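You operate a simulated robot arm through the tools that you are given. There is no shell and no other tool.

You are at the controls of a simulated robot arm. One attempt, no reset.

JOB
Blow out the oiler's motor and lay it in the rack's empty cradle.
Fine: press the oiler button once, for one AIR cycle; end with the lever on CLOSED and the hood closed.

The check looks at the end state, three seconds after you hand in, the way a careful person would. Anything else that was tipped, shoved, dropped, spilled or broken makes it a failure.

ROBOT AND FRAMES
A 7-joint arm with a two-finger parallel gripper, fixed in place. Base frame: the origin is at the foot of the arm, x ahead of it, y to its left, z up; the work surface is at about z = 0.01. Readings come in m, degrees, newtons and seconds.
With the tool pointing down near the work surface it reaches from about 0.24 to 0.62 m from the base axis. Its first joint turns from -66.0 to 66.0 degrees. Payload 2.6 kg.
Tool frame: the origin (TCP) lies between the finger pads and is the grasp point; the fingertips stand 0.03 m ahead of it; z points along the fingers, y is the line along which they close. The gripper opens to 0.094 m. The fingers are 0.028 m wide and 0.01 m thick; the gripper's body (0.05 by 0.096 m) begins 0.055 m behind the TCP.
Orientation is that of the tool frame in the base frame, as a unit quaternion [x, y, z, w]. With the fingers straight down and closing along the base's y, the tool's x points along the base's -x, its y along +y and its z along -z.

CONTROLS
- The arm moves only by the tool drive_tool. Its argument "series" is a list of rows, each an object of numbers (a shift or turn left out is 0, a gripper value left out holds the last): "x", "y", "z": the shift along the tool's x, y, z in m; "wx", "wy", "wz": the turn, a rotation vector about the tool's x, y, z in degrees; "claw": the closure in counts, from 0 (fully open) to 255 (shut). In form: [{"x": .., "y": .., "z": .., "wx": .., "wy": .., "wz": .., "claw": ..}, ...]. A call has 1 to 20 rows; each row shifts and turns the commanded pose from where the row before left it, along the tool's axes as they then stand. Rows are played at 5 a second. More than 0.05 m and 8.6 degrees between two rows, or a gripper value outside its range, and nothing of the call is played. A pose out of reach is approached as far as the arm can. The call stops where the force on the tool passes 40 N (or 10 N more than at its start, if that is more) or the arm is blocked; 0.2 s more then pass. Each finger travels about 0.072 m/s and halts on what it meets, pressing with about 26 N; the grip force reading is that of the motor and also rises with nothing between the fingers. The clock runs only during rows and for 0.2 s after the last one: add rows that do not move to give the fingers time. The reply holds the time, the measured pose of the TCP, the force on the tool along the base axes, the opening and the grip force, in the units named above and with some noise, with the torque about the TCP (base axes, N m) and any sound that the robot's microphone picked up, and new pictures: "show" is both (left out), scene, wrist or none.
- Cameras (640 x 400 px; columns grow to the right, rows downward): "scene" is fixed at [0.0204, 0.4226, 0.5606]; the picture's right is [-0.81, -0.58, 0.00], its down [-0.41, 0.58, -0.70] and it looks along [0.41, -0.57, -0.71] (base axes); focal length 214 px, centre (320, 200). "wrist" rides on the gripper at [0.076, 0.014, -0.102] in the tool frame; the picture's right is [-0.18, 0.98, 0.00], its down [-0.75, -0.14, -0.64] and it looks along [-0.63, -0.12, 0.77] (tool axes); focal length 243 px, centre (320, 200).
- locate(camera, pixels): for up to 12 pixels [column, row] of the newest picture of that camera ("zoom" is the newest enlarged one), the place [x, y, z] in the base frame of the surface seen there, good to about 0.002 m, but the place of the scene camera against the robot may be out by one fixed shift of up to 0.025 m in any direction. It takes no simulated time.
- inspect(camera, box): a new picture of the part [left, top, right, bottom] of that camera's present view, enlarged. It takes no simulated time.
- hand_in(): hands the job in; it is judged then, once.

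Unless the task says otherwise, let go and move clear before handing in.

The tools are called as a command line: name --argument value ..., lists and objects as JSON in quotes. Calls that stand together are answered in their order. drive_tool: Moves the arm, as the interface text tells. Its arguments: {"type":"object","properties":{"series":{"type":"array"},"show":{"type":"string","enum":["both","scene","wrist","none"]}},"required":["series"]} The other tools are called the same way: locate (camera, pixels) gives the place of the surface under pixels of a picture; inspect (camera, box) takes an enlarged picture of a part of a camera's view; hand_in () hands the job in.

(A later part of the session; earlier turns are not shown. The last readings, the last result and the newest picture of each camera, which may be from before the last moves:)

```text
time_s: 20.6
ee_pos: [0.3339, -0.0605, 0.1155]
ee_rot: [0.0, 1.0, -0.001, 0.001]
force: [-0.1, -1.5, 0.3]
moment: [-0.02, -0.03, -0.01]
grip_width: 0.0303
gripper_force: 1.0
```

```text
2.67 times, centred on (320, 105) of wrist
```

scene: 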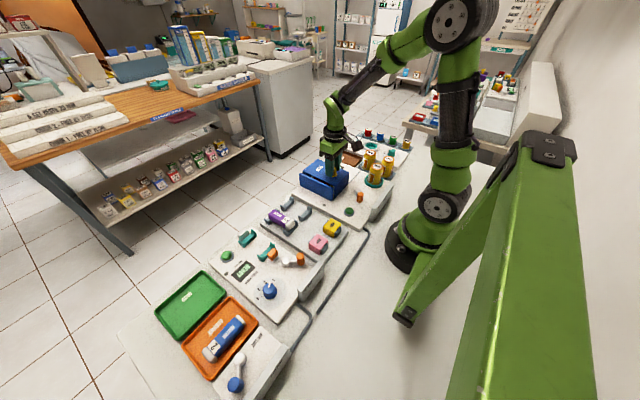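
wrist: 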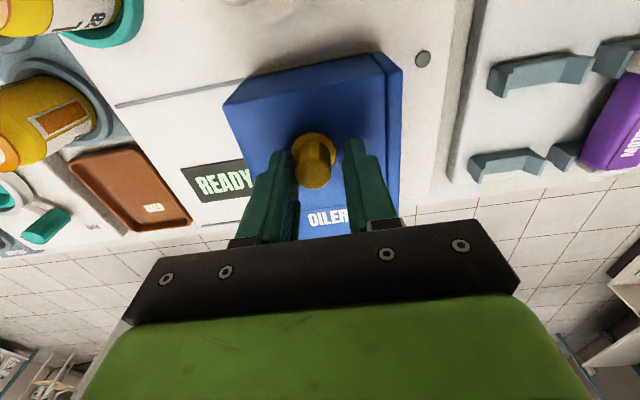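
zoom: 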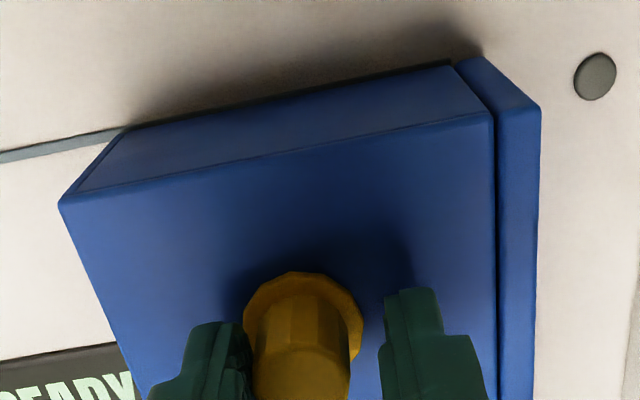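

The gap is nearly gone and force is beginning to rise (-1.5 N). I'll push a bit more to make sure it's seated.

drive_tool --series '[{"y": 0.002}, {"y": 0.002}, {}]' --show "wrist"

inspect --camera "wrist" --box '[200, 30, 440, 180]'

```text
time_s: 21.4
ee_pos: [0.3345, -0.0574, 0.117]
ee_rot: [0.0, 1.0, -0.001, 0.0]
force: [1.5, -10.4, -3.3]
moment: [-0.14, -0.08, 0.05]
grip_width: 0.035
gripper_force: 4.7
```

wrist: 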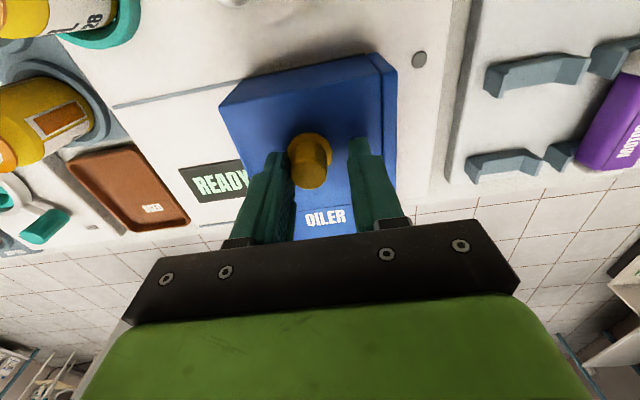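

```text
2.67 times, centred on (320, 105) of wrist
```

zoom: 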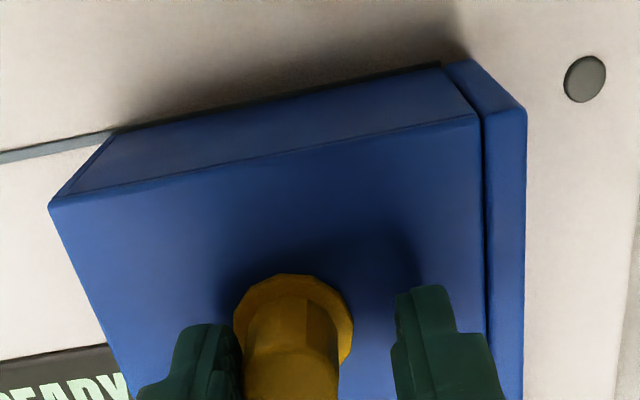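

Force reads -10 N and the seam at zoom (483,150) is tight, so the hood is closed. I'll back off the knob, lift, close the fingers, and move over the green button with the 30° tilt.

drive_tool --series '[{"y": -0.003}, {"y": -0.003}, {}, {"z": -0.03}, {"z": -0.04}, {"z": -0.02, "claw": 255}, {"x": 0.03, "y": 0.02}, {"x": 0.03, "y": 0.02}, {"x": 0.03, "y": 0.02}, {"x": 0.01, "y": 0.003}, {"wy": 7.5}, {"wy": 7.5}, {"wy": 7.5}, {"wy": 7.5}, {}]'

```text
time_s: 24.6
ee_pos: [0.2332, -0.0005, 0.206]
ee_rot: [0.0, 0.966, 0.0, -0.259]
force: [-0.6, 0.7, -0.5]
moment: [-0.01, 0.03, 0.01]
grip_width: 0.0
gripper_force: 25.8
```

scene: 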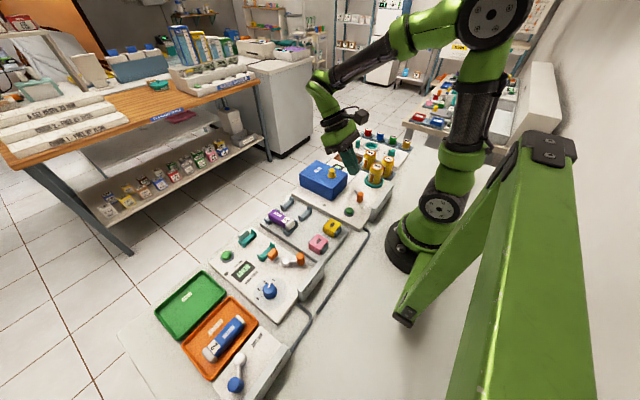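
wrist: 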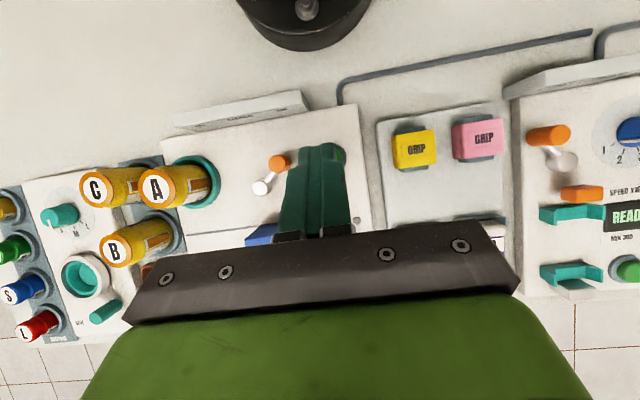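

The lever handle is at (278,160), on AIR, and the button shows just behind the fingertips at (337,153). I'll check the hood seating and display from the scene camera, and re-measure the button.

inspect --camera "scene" --box '[285, 140, 395, 220]'

inspect --camera "wrist" --box '[240, 90, 400, 190]'

locate --camera "wrist" --pixels '[[338, 148], [343, 152], [325, 147], [346, 160]]'

```text
5.00 times, centred on (340, 180) of scene
```

zoom: 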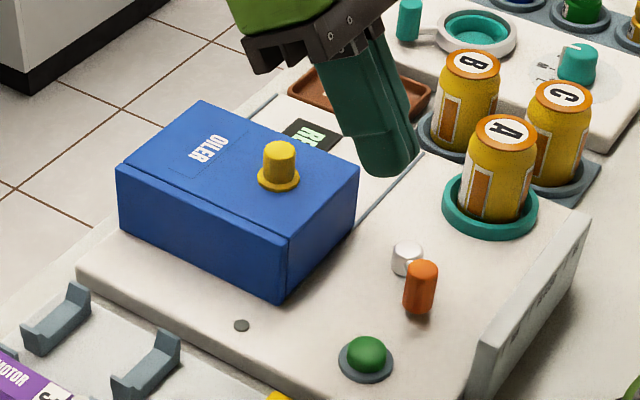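

```text
4.00 times, centred on (320, 140) of wrist
```

zoom: 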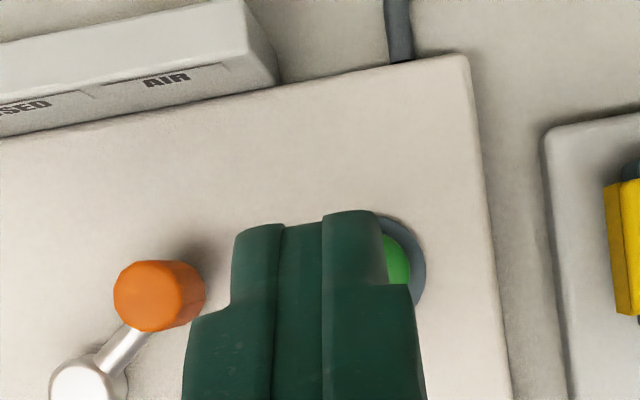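

```text
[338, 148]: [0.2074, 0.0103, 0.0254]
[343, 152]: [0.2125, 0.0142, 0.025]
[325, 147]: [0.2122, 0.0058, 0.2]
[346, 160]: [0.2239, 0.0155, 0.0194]
```

The hood is a closed box, and the button centre works out at (0.2187,0.0005) with its top at z≈0.035. I'll descend to just above it with the fingers closed.

drive_tool --series '[{"x": -0.0106, "z": 0.023}, {"x": -0.0106, "z": 0.023}, {"x": -0.0106, "z": 0.023}, {"x": -0.0106, "z": 0.023}, {"x": -0.0106, "y": 0.001, "z": 0.023}, {}]'

```text
time_s: 26.0
ee_pos: [0.2213, 0.0002, 0.0812]
ee_rot: [0.0, 0.966, 0.0, -0.259]
force: [0.8, 0.2, -0.1]
moment: [0.0, -0.02, 0.02]
grip_width: 0.0
gripper_force: 25.7
```

scene: 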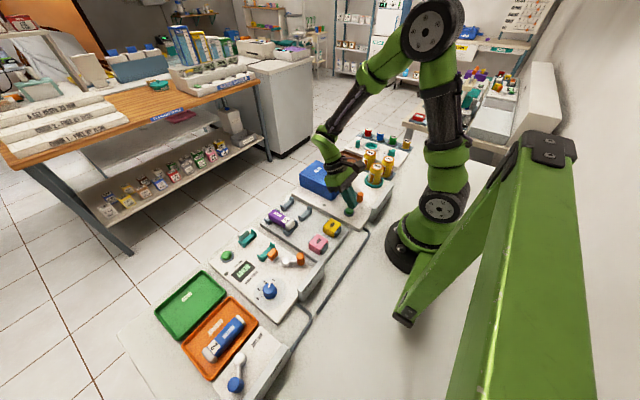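
wrist: 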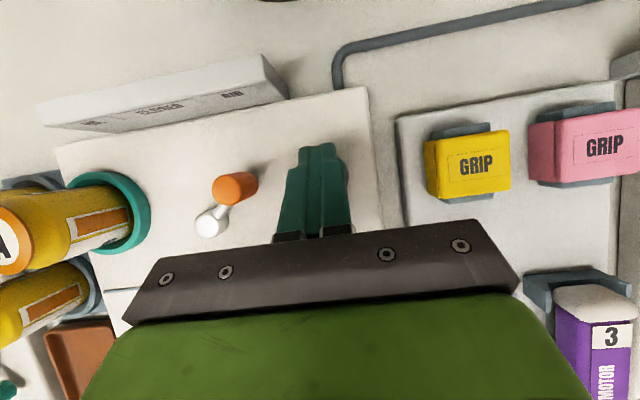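

inspect --camera "scene" --box '[320, 180, 380, 220]'

inspect --camera "wrist" --box '[260, 110, 380, 210]'

```text
10.00 times, centred on (350, 200) of scene
```

zoom: 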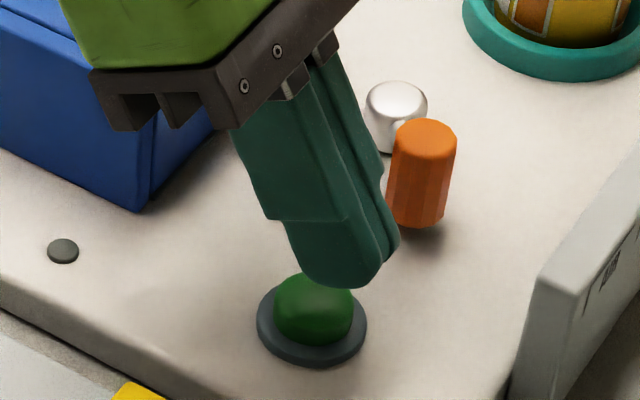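

```text
4.00 times, centred on (320, 160) of wrist
```

zoom: 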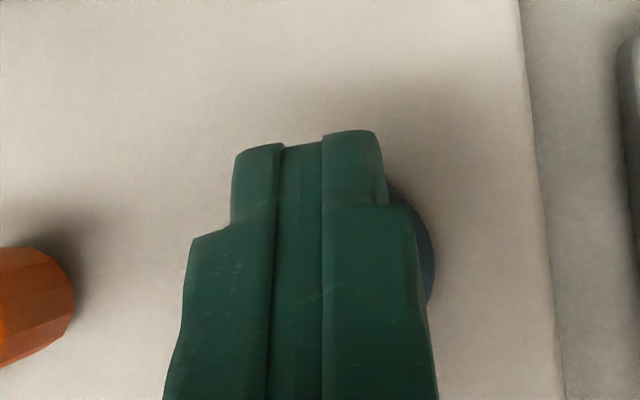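

The scene zoom shows the closed fingertip about 12 mm above the green button and lined up over it. I'll press straight down in small steps.

drive_tool --series '[{"x": -0.002, "z": 0.00346}, {"x": -0.002, "z": 0.00346}, {"x": -0.0015, "z": 0.0026}, {"x": -0.001, "z": 0.00173}, {}]' --show "scene"

```text
time_s: 27.2
ee_pos: [0.2213, 0.0005, 0.0688]
ee_rot: [0.0, 0.966, 0.0, -0.258]
force: [0.8, -0.2, -0.7]
moment: [0.01, -0.01, 0.01]
grip_width: 0.0
gripper_force: 26.0
```

scene: 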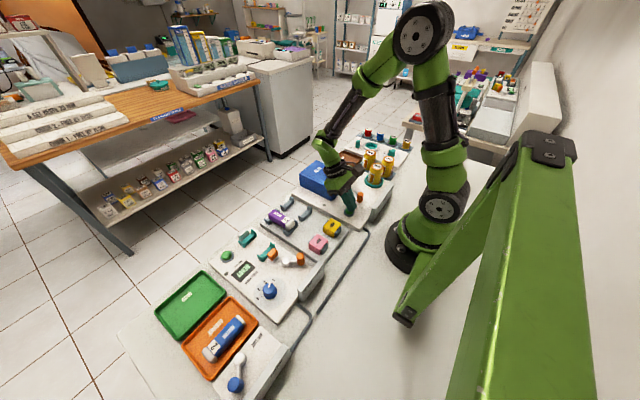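

drive_tool --series '[{"x": -0.001, "z": 0.00173}, {"x": -0.001, "z": 0.00173}, {}]' --show "scene"

inspect --camera "scene" --box '[320, 180, 380, 220]'

```text
time_s: 28.0
ee_pos: [0.2209, 0.0008, 0.0634]
ee_rot: [0.0, 0.966, -0.001, -0.259]
force: [0.0, 0.8, 2.2]
moment: [0.01, 0.02, -0.02]
grip_width: 0.0001
gripper_force: 26.3
```

scene: 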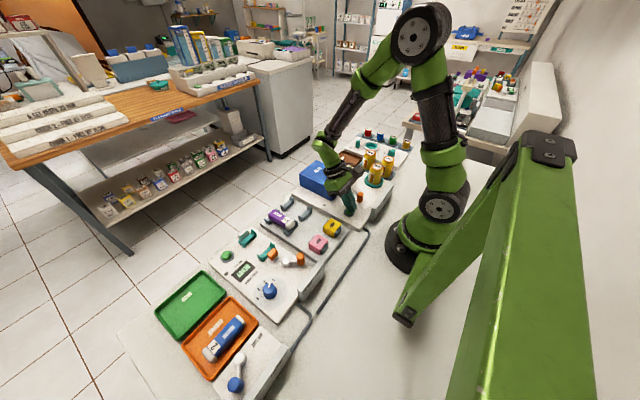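

```text
10.00 times, centred on (350, 200) of scene
```

zoom: 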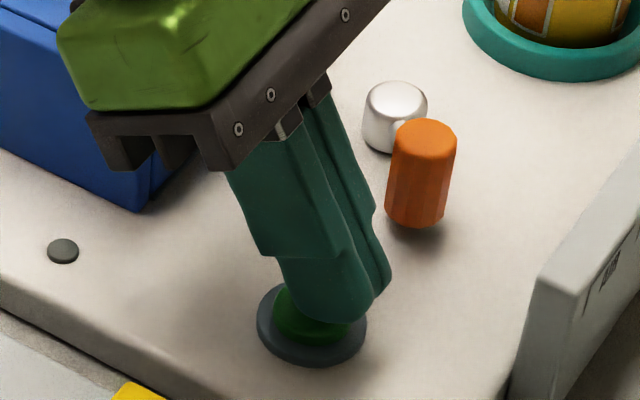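

The tip has touched the button (force +2.2 N). I'll press a couple of millimetres further.

drive_tool --series '[{"x": -0.001, "z": 0.00173}, {"x": -0.001, "z": 0.00173}, {}]' --show "scene"

inspect --camera "scene" --box '[290, 140, 390, 220]'

```text
time_s: 28.8
ee_pos: [0.2216, 0.001, 0.0596]
ee_rot: [0.001, 0.966, 0.001, -0.259]
force: [-4.1, -2.7, 12.0]
moment: [-0.06, 0.17, 0.0]
grip_width: 0.0
gripper_force: 25.6
heard: click
```

scene: 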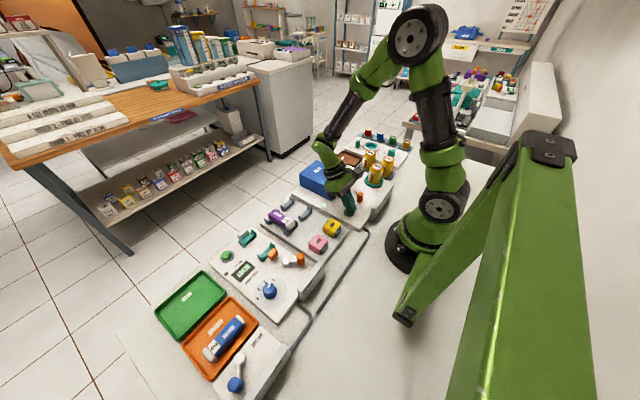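

```text
5.00 times, centred on (340, 180) of scene
```

zoom: 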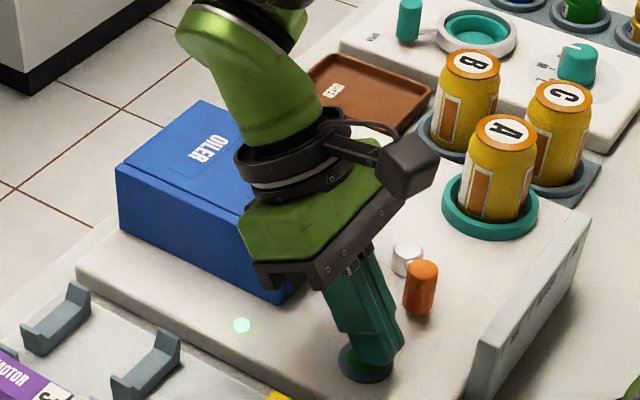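

A click was heard and the indicator lamp at zoom (241,325) lit up, so the cycle has started. I'll lift straight off the button in one clean motion and watch.

drive_tool --series '[{"x": 0.01, "z": -0.0173}, {"x": 0.015, "z": -0.026}, {"x": 0.0125, "z": -0.0217}, {"x": 0.0125, "z": -0.0217}, {}]'

inspect --camera "scene" --box '[290, 140, 390, 220]'

```text
time_s: 30.0
ee_pos: [0.2205, 0.0, 0.1601]
ee_rot: [-0.001, 0.966, 0.0, -0.259]
force: [-1.3, 0.4, 0.4]
moment: [0.0, 0.0, -0.01]
grip_width: 0.0
gripper_force: 26.1
```

scene: 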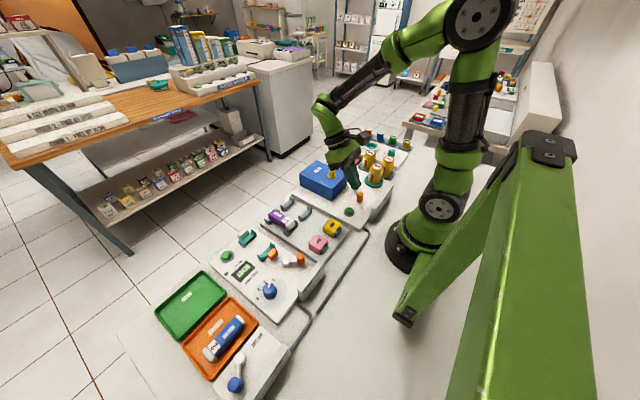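
wrist: 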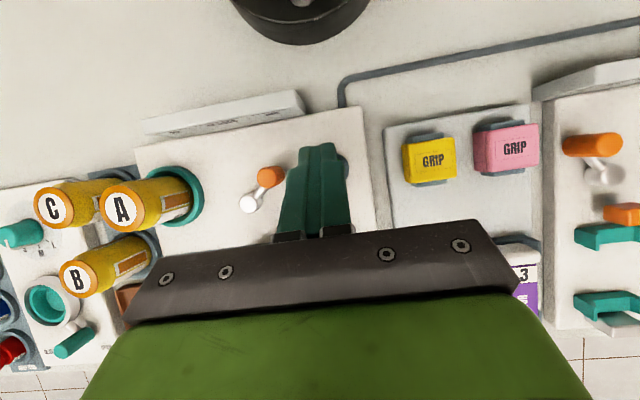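

```text
5.00 times, centred on (340, 180) of scene
```

zoom: 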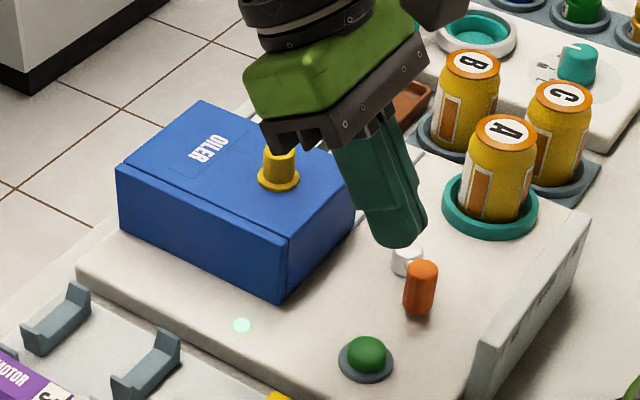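

The lamp is still lit, so the cycle may be running. I'll raise and straighten the tool so the wrist camera can read the display by the hood.

drive_tool --series '[{"x": 0.0, "z": -0.04}, {"x": 0.0, "z": -0.04}, {"z": -0.03, "wy": 0}, {"wy": -7.5}, {"wy": -7.5}, {"wy": -7.5}, {"wy": -7.5}, {"y": -0.03}, {"y": -0.03}, {}]'

inspect --camera "scene" --box '[290, 140, 390, 220]'

```text
time_s: 32.2
ee_pos: [0.2756, -0.0605, 0.2557]
ee_rot: [0.001, 1.0, 0.0, 0.0]
force: [0.5, 0.0, -0.1]
moment: [0.03, -0.03, 0.0]
grip_width: 0.0
gripper_force: 26.3
```

scene: 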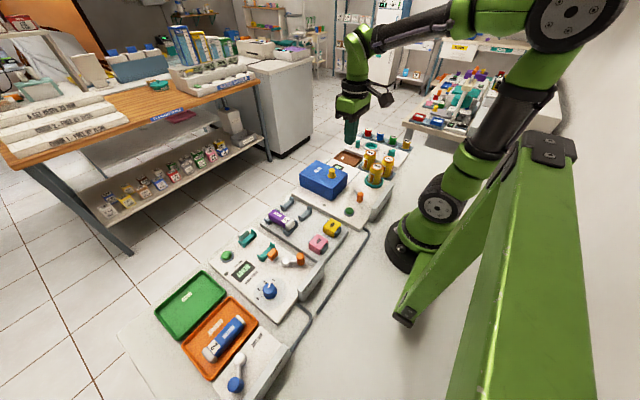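
wrist: 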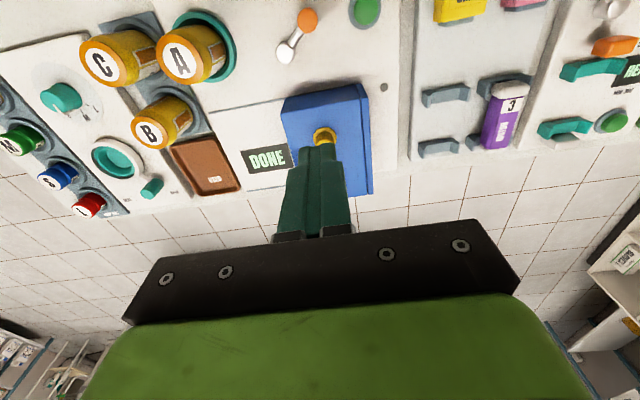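

```text
5.00 times, centred on (340, 180) of scene
```

zoom: 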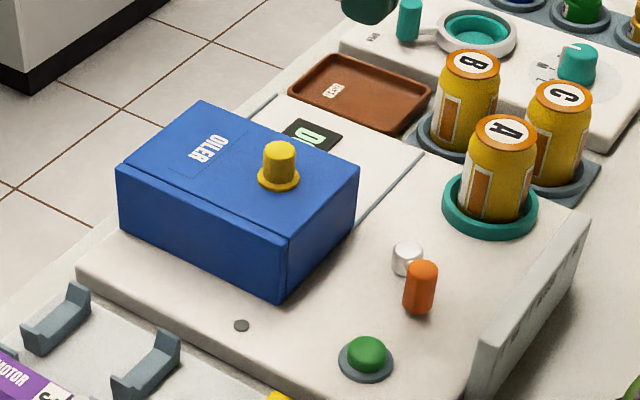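

The display reads DONE and the lamp is off, so the AIR cycle is complete. Now I'll return the oiler lever to CLOSED, starting above its handle at (0.212,-0.0625) with tilt and the fingers at 0.03 m.

drive_tool --series '[{"wy": 7.5, "claw": 174}, {"wy": 7.5}, {"wy": 7.5}, {"wy": 7.5}, {"x": 0.0018, "y": -0.001, "z": 0.038}, {"x": 0.0018, "y": -0.001, "z": 0.038}, {"x": 0.0018, "z": 0.038}, {}]'

```text
time_s: 34.0
ee_pos: [0.2146, -0.0624, 0.1579]
ee_rot: [0.001, 0.966, 0.001, -0.258]
force: [0.2, -0.8, -1.4]
moment: [0.0, -0.01, 0.01]
grip_width: 0.0298
gripper_force: 0.0
```

scene: 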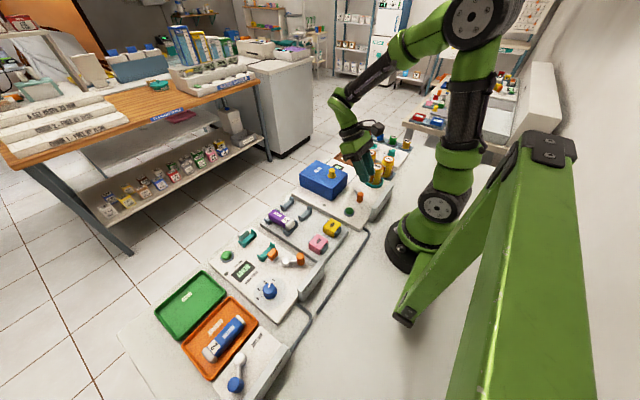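
wrist: 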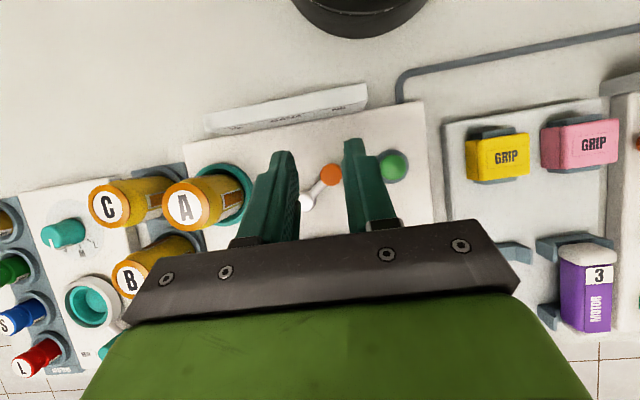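

The handle at (330,174) sits between the fingers as before. I'll descend to straddle it.

drive_tool --series '[{"x": -0.0095, "z": 0.01645}, {"x": -0.0095, "z": 0.01645}, {"x": -0.0095, "z": 0.01645}, {"x": -0.0095, "z": 0.01645}, {"x": -0.0095, "z": 0.01645}, {}]' --show "wrist"

```text
time_s: 35.4
ee_pos: [0.2145, -0.0591, 0.0642]
ee_rot: [-0.001, 0.966, 0.0, -0.259]
force: [-0.5, 0.2, -0.2]
moment: [0.0, 0.0, 0.01]
grip_width: 0.0299
gripper_force: 0.1
```

wrist: 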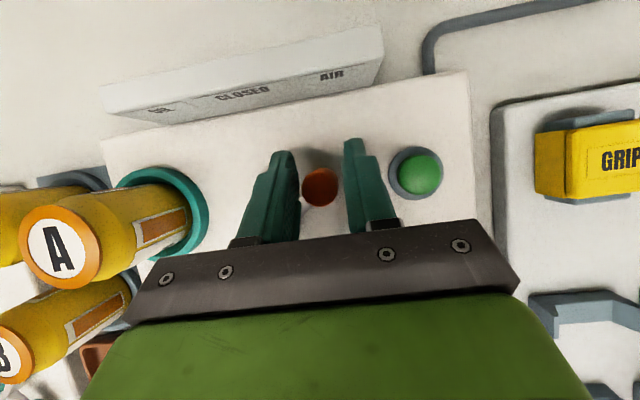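

The handle at (320,187) is between the fingers. I'll push slowly toward -y, stopping a little short of the centre position.

drive_tool --series '[{"y": -0.005}, {"y": -0.005}, {"y": -0.005}, {"y": -0.005}, {"y": -0.005}, {"y": -0.004}, {"y": -0.003}, {}]' --show "wrist"

inspect --camera "wrist" --box '[220, 60, 460, 240]'

```text
time_s: 37.2
ee_pos: [0.2157, -0.0939, 0.0651]
ee_rot: [-0.001, 0.966, -0.001, -0.259]
force: [-0.4, 0.4, 0.3]
moment: [-0.03, 0.02, -0.04]
grip_width: 0.03
gripper_force: 0.0
```

wrist: 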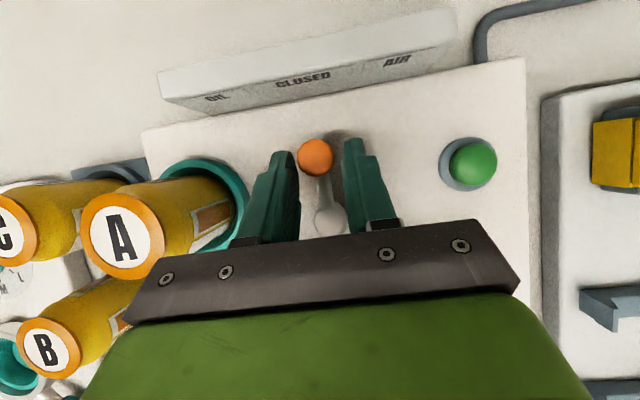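

```text
2.22 times, centred on (340, 150) of wrist
```

zoom: 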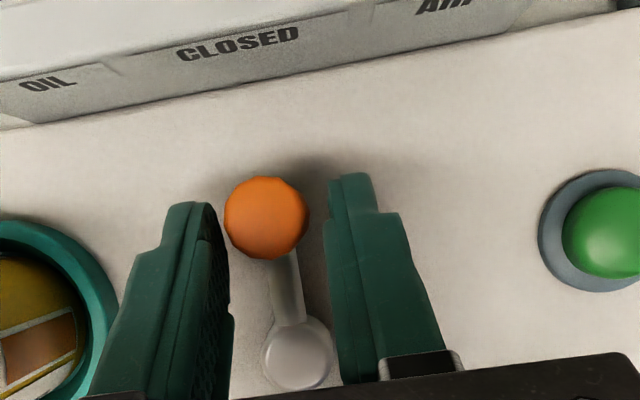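

The handle has settled with gaps to both fingers, apparently in the centre detent. I'll verify its position.

locate --camera "wrist" --pixels '[[316, 158], [309, 158], [323, 158], [330, 219], [303, 80]]'

drive_tool --series '[{"x": 0.0125, "z": -0.0217}, {"x": 0.0125, "z": -0.0217}, {"x": 0.0125, "z": -0.0217}, {"x": 0.0125, "z": -0.0217}, {}]'

```text
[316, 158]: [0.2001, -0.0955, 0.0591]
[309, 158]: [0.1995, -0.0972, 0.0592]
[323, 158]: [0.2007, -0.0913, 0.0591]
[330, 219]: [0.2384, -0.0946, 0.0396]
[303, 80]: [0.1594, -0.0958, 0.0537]
```

```text
time_s: 38.4
ee_pos: [0.2155, -0.0942, 0.1642]
ee_rot: [0.0, 0.966, 0.0, -0.26]
force: [0.6, -0.5, -0.2]
moment: [0.0, 0.01, 0.01]
grip_width: 0.0299
gripper_force: 0.1
```

scene: 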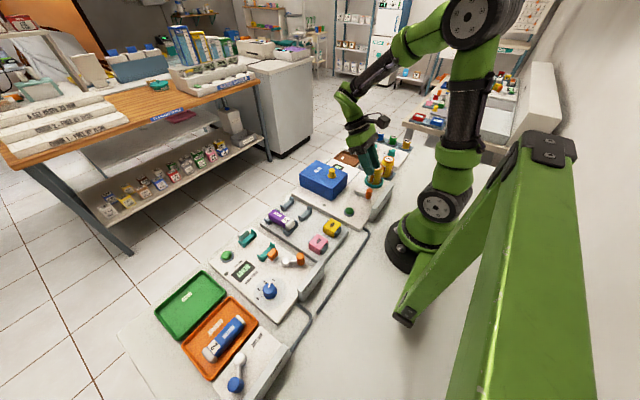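
wrist: 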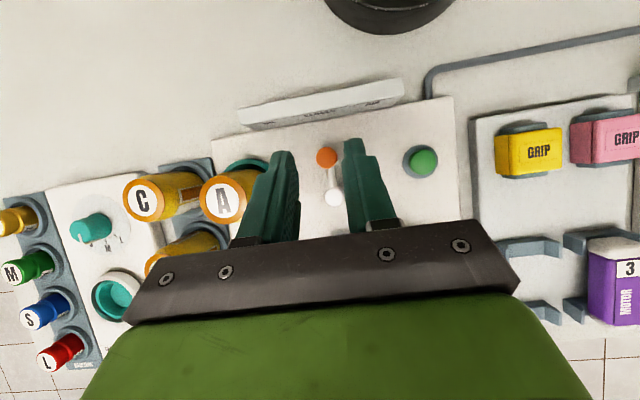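

The lever is back at its original spot ((326,157), handle at (0.200,-0.0945)), pointing at CLOSED. Next I'll open the hood, so I raise, straighten and go above the knob at about (0.333,-0.064).

drive_tool --series '[{"x": 0.015, "z": -0.026}, {"x": 0.015, "z": -0.026}, {"wy": -7.5, "claw": 119}, {"wy": -7.5}, {"wy": -7.5}, {"wy": -7.5}, {"x": -0.03, "y": 0.01}, {"x": -0.03, "y": 0.01}, {"x": -0.03, "y": 0.01}, {"x": -0.0275}, {}]'

```text
time_s: 40.8
ee_pos: [0.3318, -0.0643, 0.2255]
ee_rot: [-0.001, 1.0, 0.0, 0.0]
force: [-0.4, -0.7, -0.6]
moment: [0.02, 0.01, 0.02]
grip_width: 0.0499
gripper_force: 0.0
```

scene: 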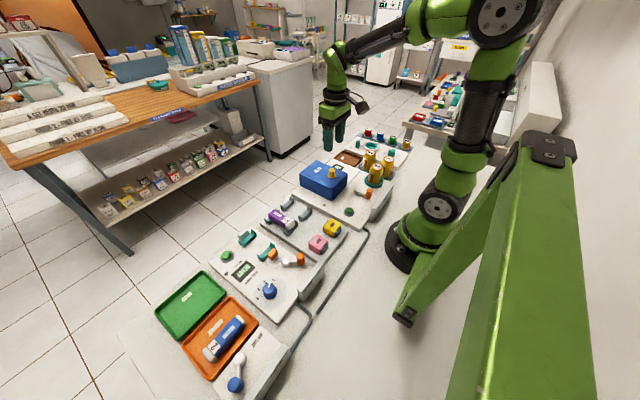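
wrist: 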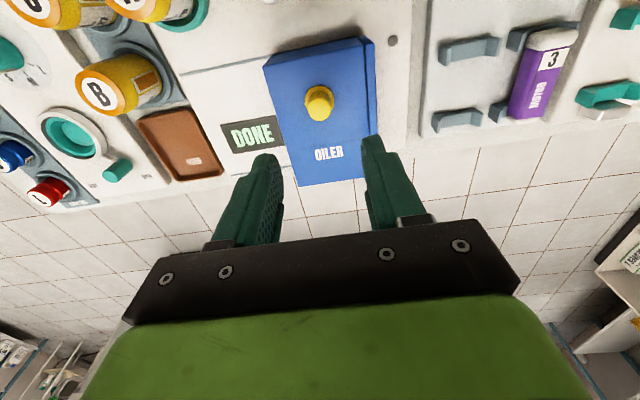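

The knob at (319,108) is now centred between the fingers, with its y at about -0.064. I'll descend to straddle it, narrow to 0.03 m, and slide the hood back -y to its original open position.

drive_tool --series '[{"x": -0.001, "z": 0.03}, {"z": 0.03}, {"z": 0.025}, {"z": 0.023}, {"claw": 174}, {}, {}]' --show "wrist"

```text
time_s: 42.4
ee_pos: [0.3331, -0.0644, 0.1177]
ee_rot: [0.0, 1.0, -0.001, 0.0]
force: [-0.4, -0.2, -0.6]
moment: [0.01, 0.01, 0.01]
grip_width: 0.0301
gripper_force: 0.1
```

wrist: 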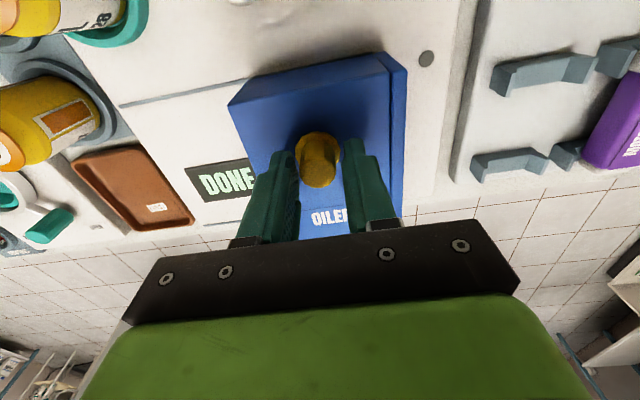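

The knob is straddled. I'll slide the hood -y.

drive_tool --series '[{"y": -0.006}, {"y": -0.01}, {"y": -0.01}, {"y": -0.01}, {"y": -0.01}, {"y": -0.01}, {"y": -0.01}, {"y": -0.01}, {"y": -0.006}, {}]'

```text
time_s: 44.6
ee_pos: [0.3341, -0.1461, 0.1168]
ee_rot: [0.001, 1.0, 0.0, 0.0]
force: [0.1, 0.9, -0.1]
moment: [0.02, -0.02, 0.06]
grip_width: 0.0299
gripper_force: 0.1
```

scene: 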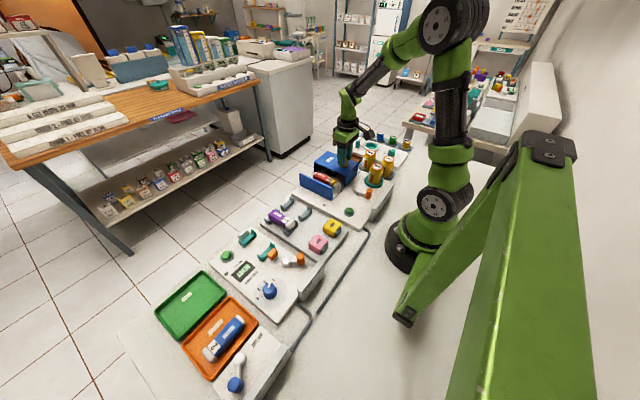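
wrist: 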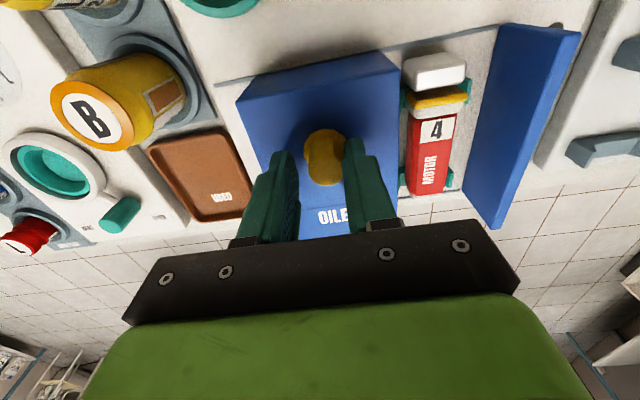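

The motor now shows only the yellow band, so the orange one near (437,108) seems to have been blown away. I'll slide a bit further to fully reopen the hood, watching the force, then inspect.

drive_tool --series '[{"y": -0.003}, {"y": -0.003}, {}]' --show "wrist"

inspect --camera "wrist" --box '[380, 30, 540, 220]'

inspect --camera "scene" --box '[285, 140, 395, 220]'

```text
time_s: 45.4
ee_pos: [0.3334, -0.1512, 0.1159]
ee_rot: [0.001, 1.0, 0.0, 0.0]
force: [0.1, 0.6, -0.1]
moment: [0.02, -0.01, 0.01]
grip_width: 0.0304
gripper_force: 0.3
```

wrist: 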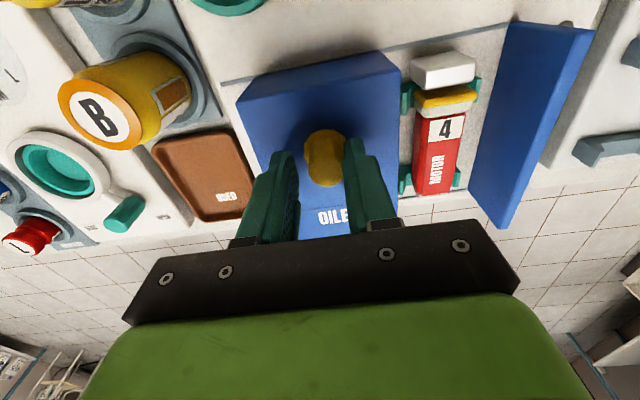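

```text
2.11 times, centred on (460, 125) of wrist
```

zoom: 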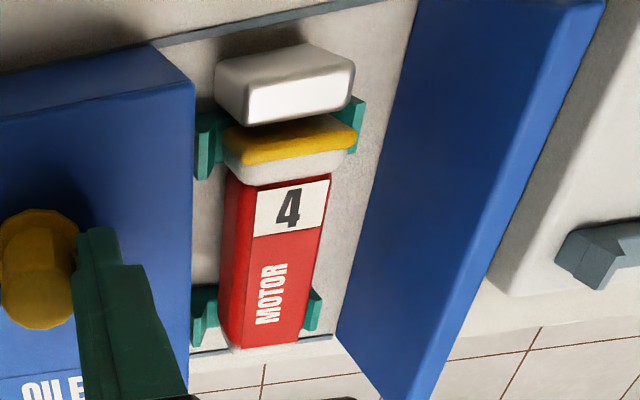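

```text
5.00 times, centred on (340, 180) of scene
```

zoom: 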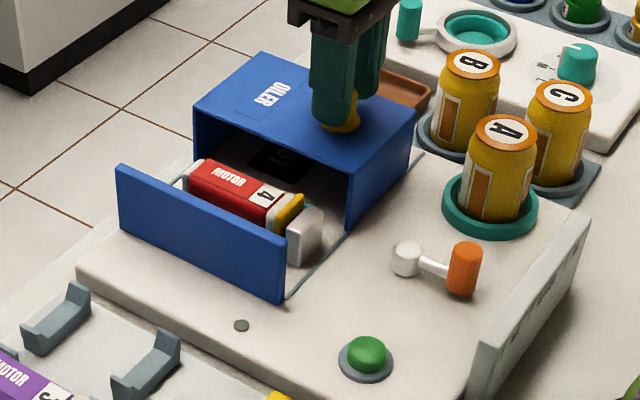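

The orange residue on the motor's collar is gone and only the yellow ring remains. The white block ahead of it looks like the oiler's fixed nozzle. I'll back off the knob, lift, and move above the motor to measure it for grasping.

drive_tool --series '[{"y": 0.004}, {"z": -0.03}, {"z": -0.03}, {"z": -0.03}, {"y": 0.04, "x": -0.01}, {"y": 0.042, "x": -0.015}, {}]'

```text
time_s: 47.0
ee_pos: [0.3595, -0.0651, 0.2059]
ee_rot: [0.0, 1.0, 0.0, 0.0]
force: [-0.1, 0.2, 0.3]
moment: [-0.01, -0.02, 0.01]
grip_width: 0.0298
gripper_force: 0.1
```

scene: 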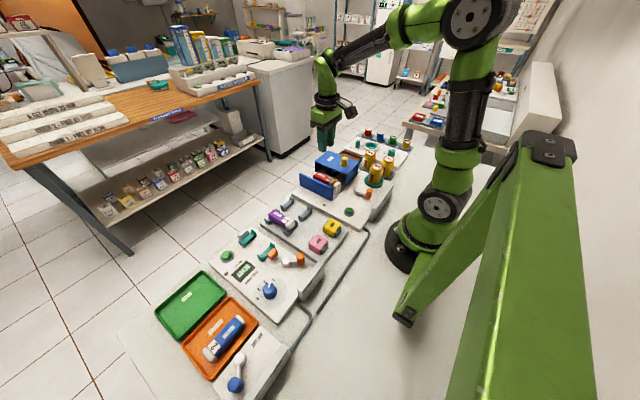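
wrist: 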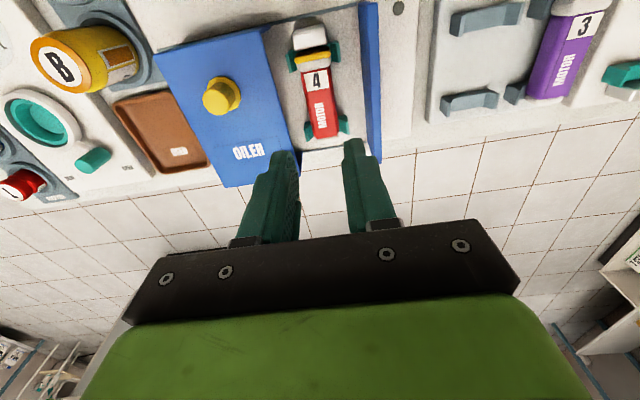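

inspect --camera "wrist" --box '[240, 0, 400, 160]'

locate --camera "wrist" --pixels '[[307, 100], [319, 100], [333, 100], [316, 65], [323, 130], [308, 36], [272, 60], [280, 110], [365, 60], [368, 120], [345, 125], [295, 60]]'

inspect --camera "wrist" --box '[410, 0, 640, 130]'

locate --camera "wrist" --pixels '[[455, 20], [485, 17], [515, 12], [445, 105], [470, 100], [495, 95], [555, 60], [572, 60], [590, 60], [540, 97], [590, 8], [465, 60]]'

```text
2.50 times, centred on (320, 80) of wrist
```

zoom: 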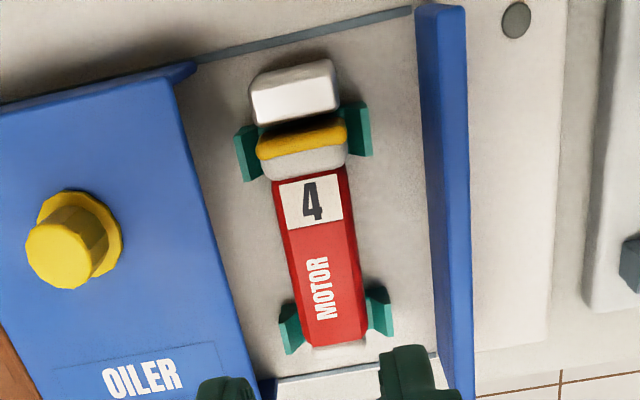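

```text
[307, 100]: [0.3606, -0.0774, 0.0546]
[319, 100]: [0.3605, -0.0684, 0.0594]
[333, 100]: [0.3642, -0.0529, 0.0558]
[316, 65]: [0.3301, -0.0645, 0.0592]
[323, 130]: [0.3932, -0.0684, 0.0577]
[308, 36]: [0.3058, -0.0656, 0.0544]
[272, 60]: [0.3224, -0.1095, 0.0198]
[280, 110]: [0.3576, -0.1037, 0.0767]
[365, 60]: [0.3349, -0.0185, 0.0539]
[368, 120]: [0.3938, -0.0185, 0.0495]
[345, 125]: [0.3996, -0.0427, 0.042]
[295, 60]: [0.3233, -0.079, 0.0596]
```

```text
2.78 times, centred on (525, 65) of wrist
```

zoom: 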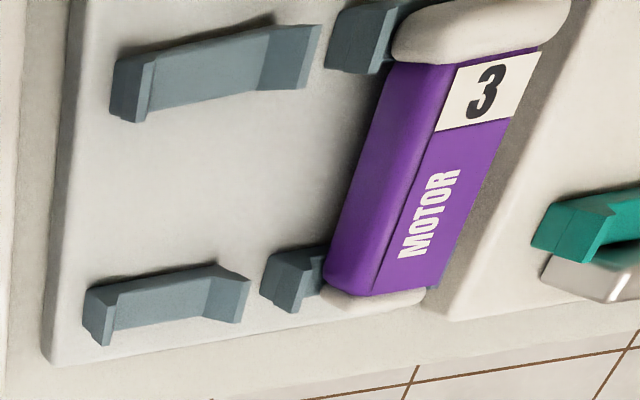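

```text
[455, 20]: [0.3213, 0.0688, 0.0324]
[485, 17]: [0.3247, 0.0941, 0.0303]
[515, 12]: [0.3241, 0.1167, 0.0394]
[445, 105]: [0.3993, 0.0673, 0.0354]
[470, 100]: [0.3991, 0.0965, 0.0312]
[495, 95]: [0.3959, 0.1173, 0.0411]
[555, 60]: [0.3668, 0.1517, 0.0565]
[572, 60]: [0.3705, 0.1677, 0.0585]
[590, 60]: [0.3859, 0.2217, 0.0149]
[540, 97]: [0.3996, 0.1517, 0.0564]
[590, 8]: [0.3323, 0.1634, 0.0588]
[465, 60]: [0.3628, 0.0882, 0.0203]
```

The motor's body spans y≈-0.079 to -0.052 (centre ≈-0.0655) with its top at z≈0.059. The hood edge is at y≈-0.104 and the wall at y≈-0.0185. The empty rack cradle arms span y 0.067–0.118, giving a centre of about 0.0935. I'll zoom on the collar and nozzle area for lift clearance.

inspect --camera "wrist" --box '[280, 10, 344, 60]'

inspect --camera "scene" --box '[312, 165, 352, 195]'

locate --camera "wrist" --pixels '[[291, 62], [335, 52], [308, 131], [343, 124], [456, 26], [518, 14], [444, 110], [494, 97], [312, 55], [314, 60], [307, 45], [325, 138]]'

```text
8.00 times, centred on (312, 35) of wrist
```

zoom: 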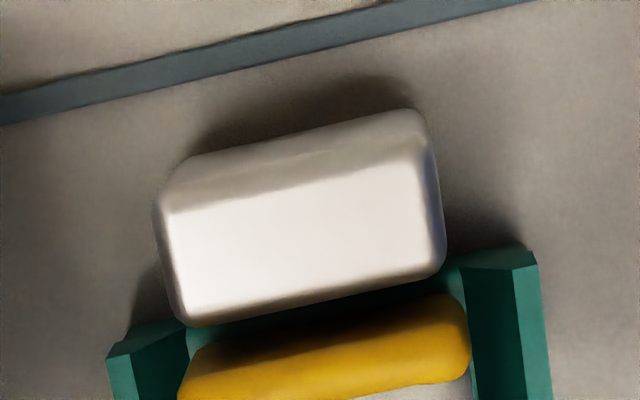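

```text
13.33 times, centred on (332, 180) of scene
```

zoom: 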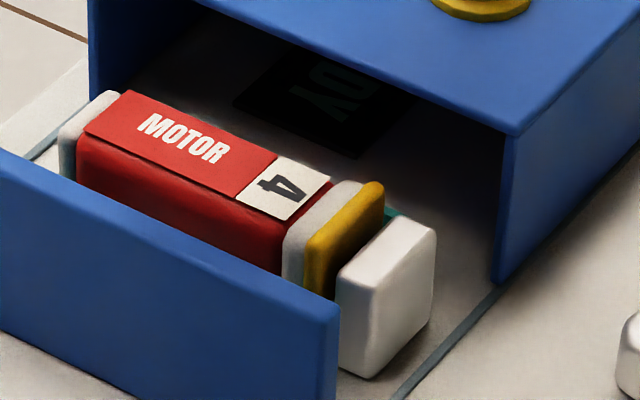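

```text
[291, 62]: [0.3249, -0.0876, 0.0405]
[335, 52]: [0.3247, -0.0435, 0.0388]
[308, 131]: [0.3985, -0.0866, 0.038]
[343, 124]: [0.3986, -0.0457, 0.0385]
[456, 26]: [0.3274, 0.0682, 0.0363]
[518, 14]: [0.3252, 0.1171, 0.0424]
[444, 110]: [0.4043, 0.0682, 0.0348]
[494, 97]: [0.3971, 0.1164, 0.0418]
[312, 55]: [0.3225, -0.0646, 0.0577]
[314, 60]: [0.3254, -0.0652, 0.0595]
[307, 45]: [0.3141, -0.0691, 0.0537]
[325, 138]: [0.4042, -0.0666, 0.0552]
```

There is a visible gap between the fixed nozzle block and the motor's yellow ring, so a vertical lift is clear. I'll set the fingers to a 0.040 m gap and descend over the motor body at x≈0.365, y≈-0.0655.

drive_tool --series '[{"x": -0.0055, "y": -0.0004, "claw": 146}, {"z": 0.035}, {"z": 0.035}, {"z": 0.03}, {}, {}]'

```text
time_s: 48.4
ee_pos: [0.3638, -0.0682, 0.1077]
ee_rot: [0.0, 1.0, 0.0, 0.0]
force: [-0.1, -0.5, -0.6]
moment: [-0.02, 0.0, 0.01]
grip_width: 0.0399
gripper_force: 0.2
```

scene: 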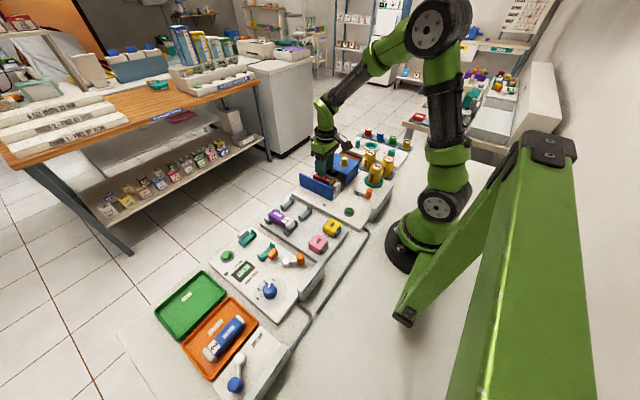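
wrist: 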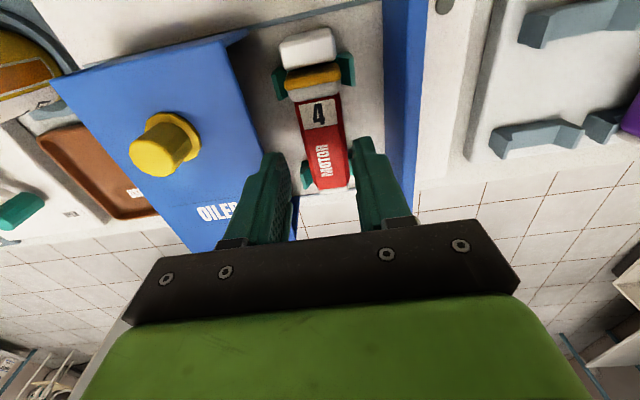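

The measured y (-0.068) is slightly off target. I'll re-read the pose and check fingertip positions against the hood edge and motor.

drive_tool --series '[{}, {}]' --show "wrist"

inspect --camera "wrist" --box '[200, 20, 440, 240]'

locate --camera "wrist" --pixels '[[270, 156], [288, 158], [362, 142], [375, 142], [308, 130], [323, 130], [342, 130], [262, 140]]'

```text
time_s: 49.0
ee_pos: [0.3636, -0.0689, 0.1072]
ee_rot: [0.0, 1.0, 0.0, 0.0]
force: [0.2, 0.0, -0.3]
moment: [0.01, -0.05, 0.0]
grip_width: 0.0402
gripper_force: 0.0
```

wrist: 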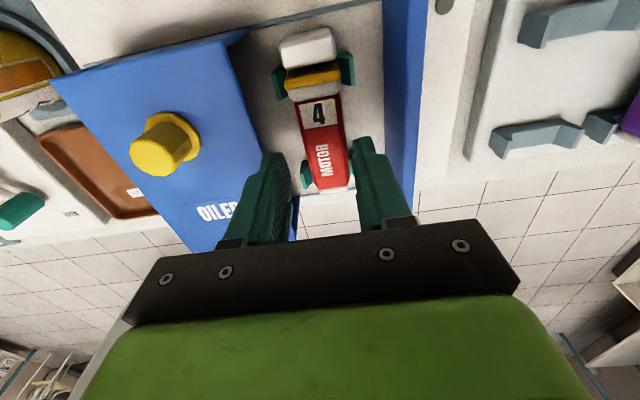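

```text
1.82 times, centred on (320, 130) of wrist
```

zoom: 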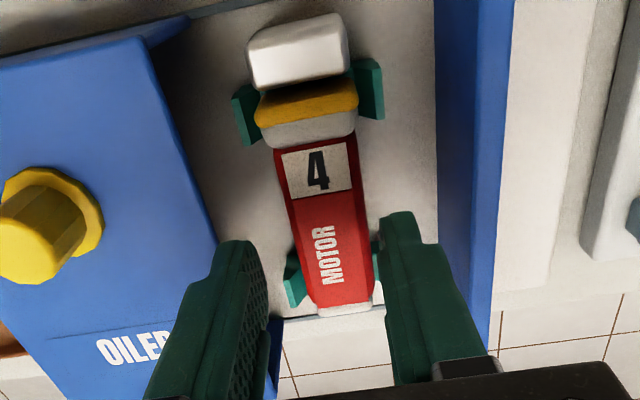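

```text
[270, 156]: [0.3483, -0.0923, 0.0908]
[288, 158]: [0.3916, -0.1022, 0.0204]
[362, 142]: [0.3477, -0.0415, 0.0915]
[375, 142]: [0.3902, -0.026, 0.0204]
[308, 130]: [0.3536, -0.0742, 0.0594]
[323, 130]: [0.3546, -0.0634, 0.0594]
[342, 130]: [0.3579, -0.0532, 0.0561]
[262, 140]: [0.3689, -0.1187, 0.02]
```

The fingertip midpoint is about -0.068 while the motor centre is about -0.0655. I'll shift +3 mm in y and descend partway.

drive_tool --series '[{"y": 0.003}, {"z": 0.012}, {"z": 0.012}, {}]' --show "wrist"

inspect --camera "wrist" --box '[200, 20, 440, 240]'

inspect --camera "scene" --box '[295, 145, 375, 205]'

```text
time_s: 50.0
ee_pos: [0.3623, -0.0629, 0.084]
ee_rot: [0.0, 1.0, 0.001, -0.001]
force: [0.0, 0.3, -0.4]
moment: [-0.01, -0.02, -0.01]
grip_width: 0.04
gripper_force: 0.0
```

wrist: 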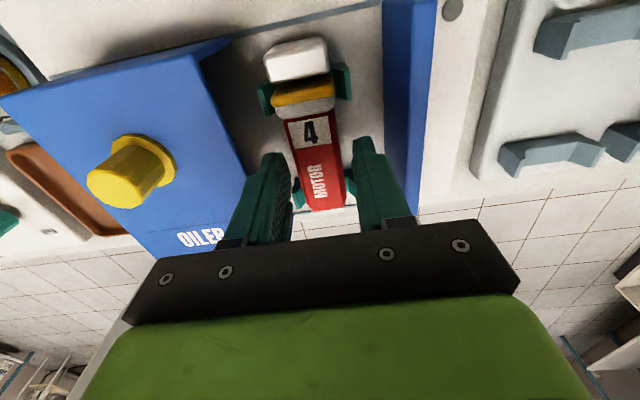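

```text
1.82 times, centred on (320, 130) of wrist
```

zoom: 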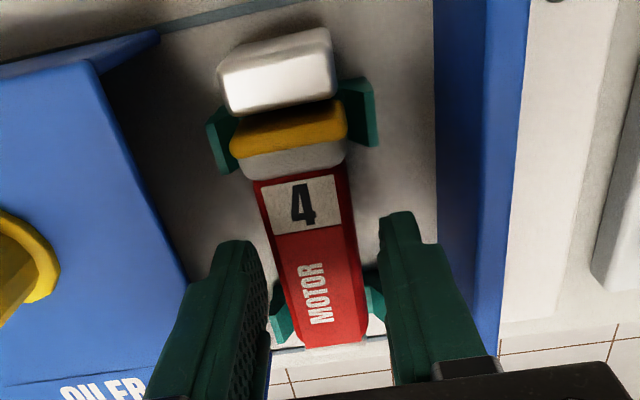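

```text
6.67 times, centred on (335, 175) of scene
```

zoom: 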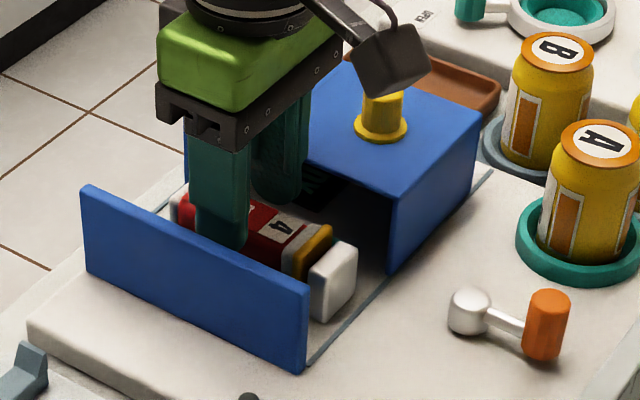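

The left gap (about 13 px) is a bit smaller than the right (about 22 px) at the tips, so I'll shift 1.5 mm in -y and re-read before the final descent.

drive_tool --series '[{"y": -0.0015}, {}, {}]' --show "wrist"

inspect --camera "wrist" --box '[240, 100, 400, 220]'

```text
time_s: 50.8
ee_pos: [0.3629, -0.0661, 0.0835]
ee_rot: [0.0, 1.0, 0.0, 0.001]
force: [1.4, 0.6, -0.3]
moment: [0.01, -0.01, 0.02]
grip_width: 0.04
gripper_force: 0.0
```

wrist: 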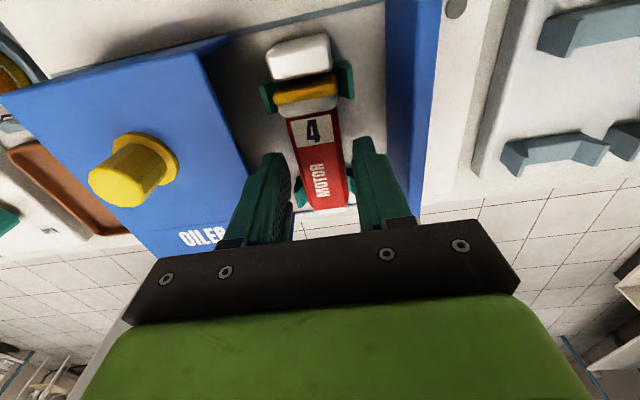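

```text
3.33 times, centred on (320, 160) of wrist
```

zoom: 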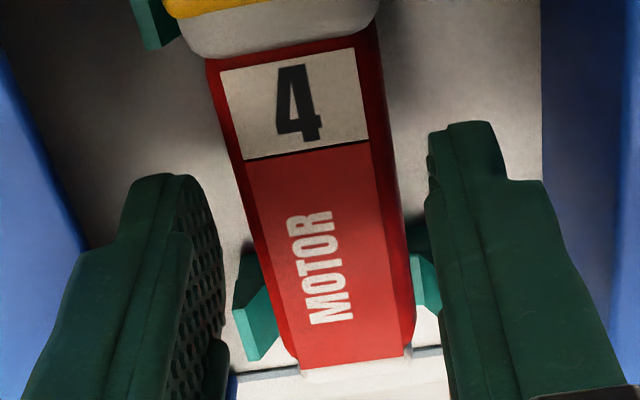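

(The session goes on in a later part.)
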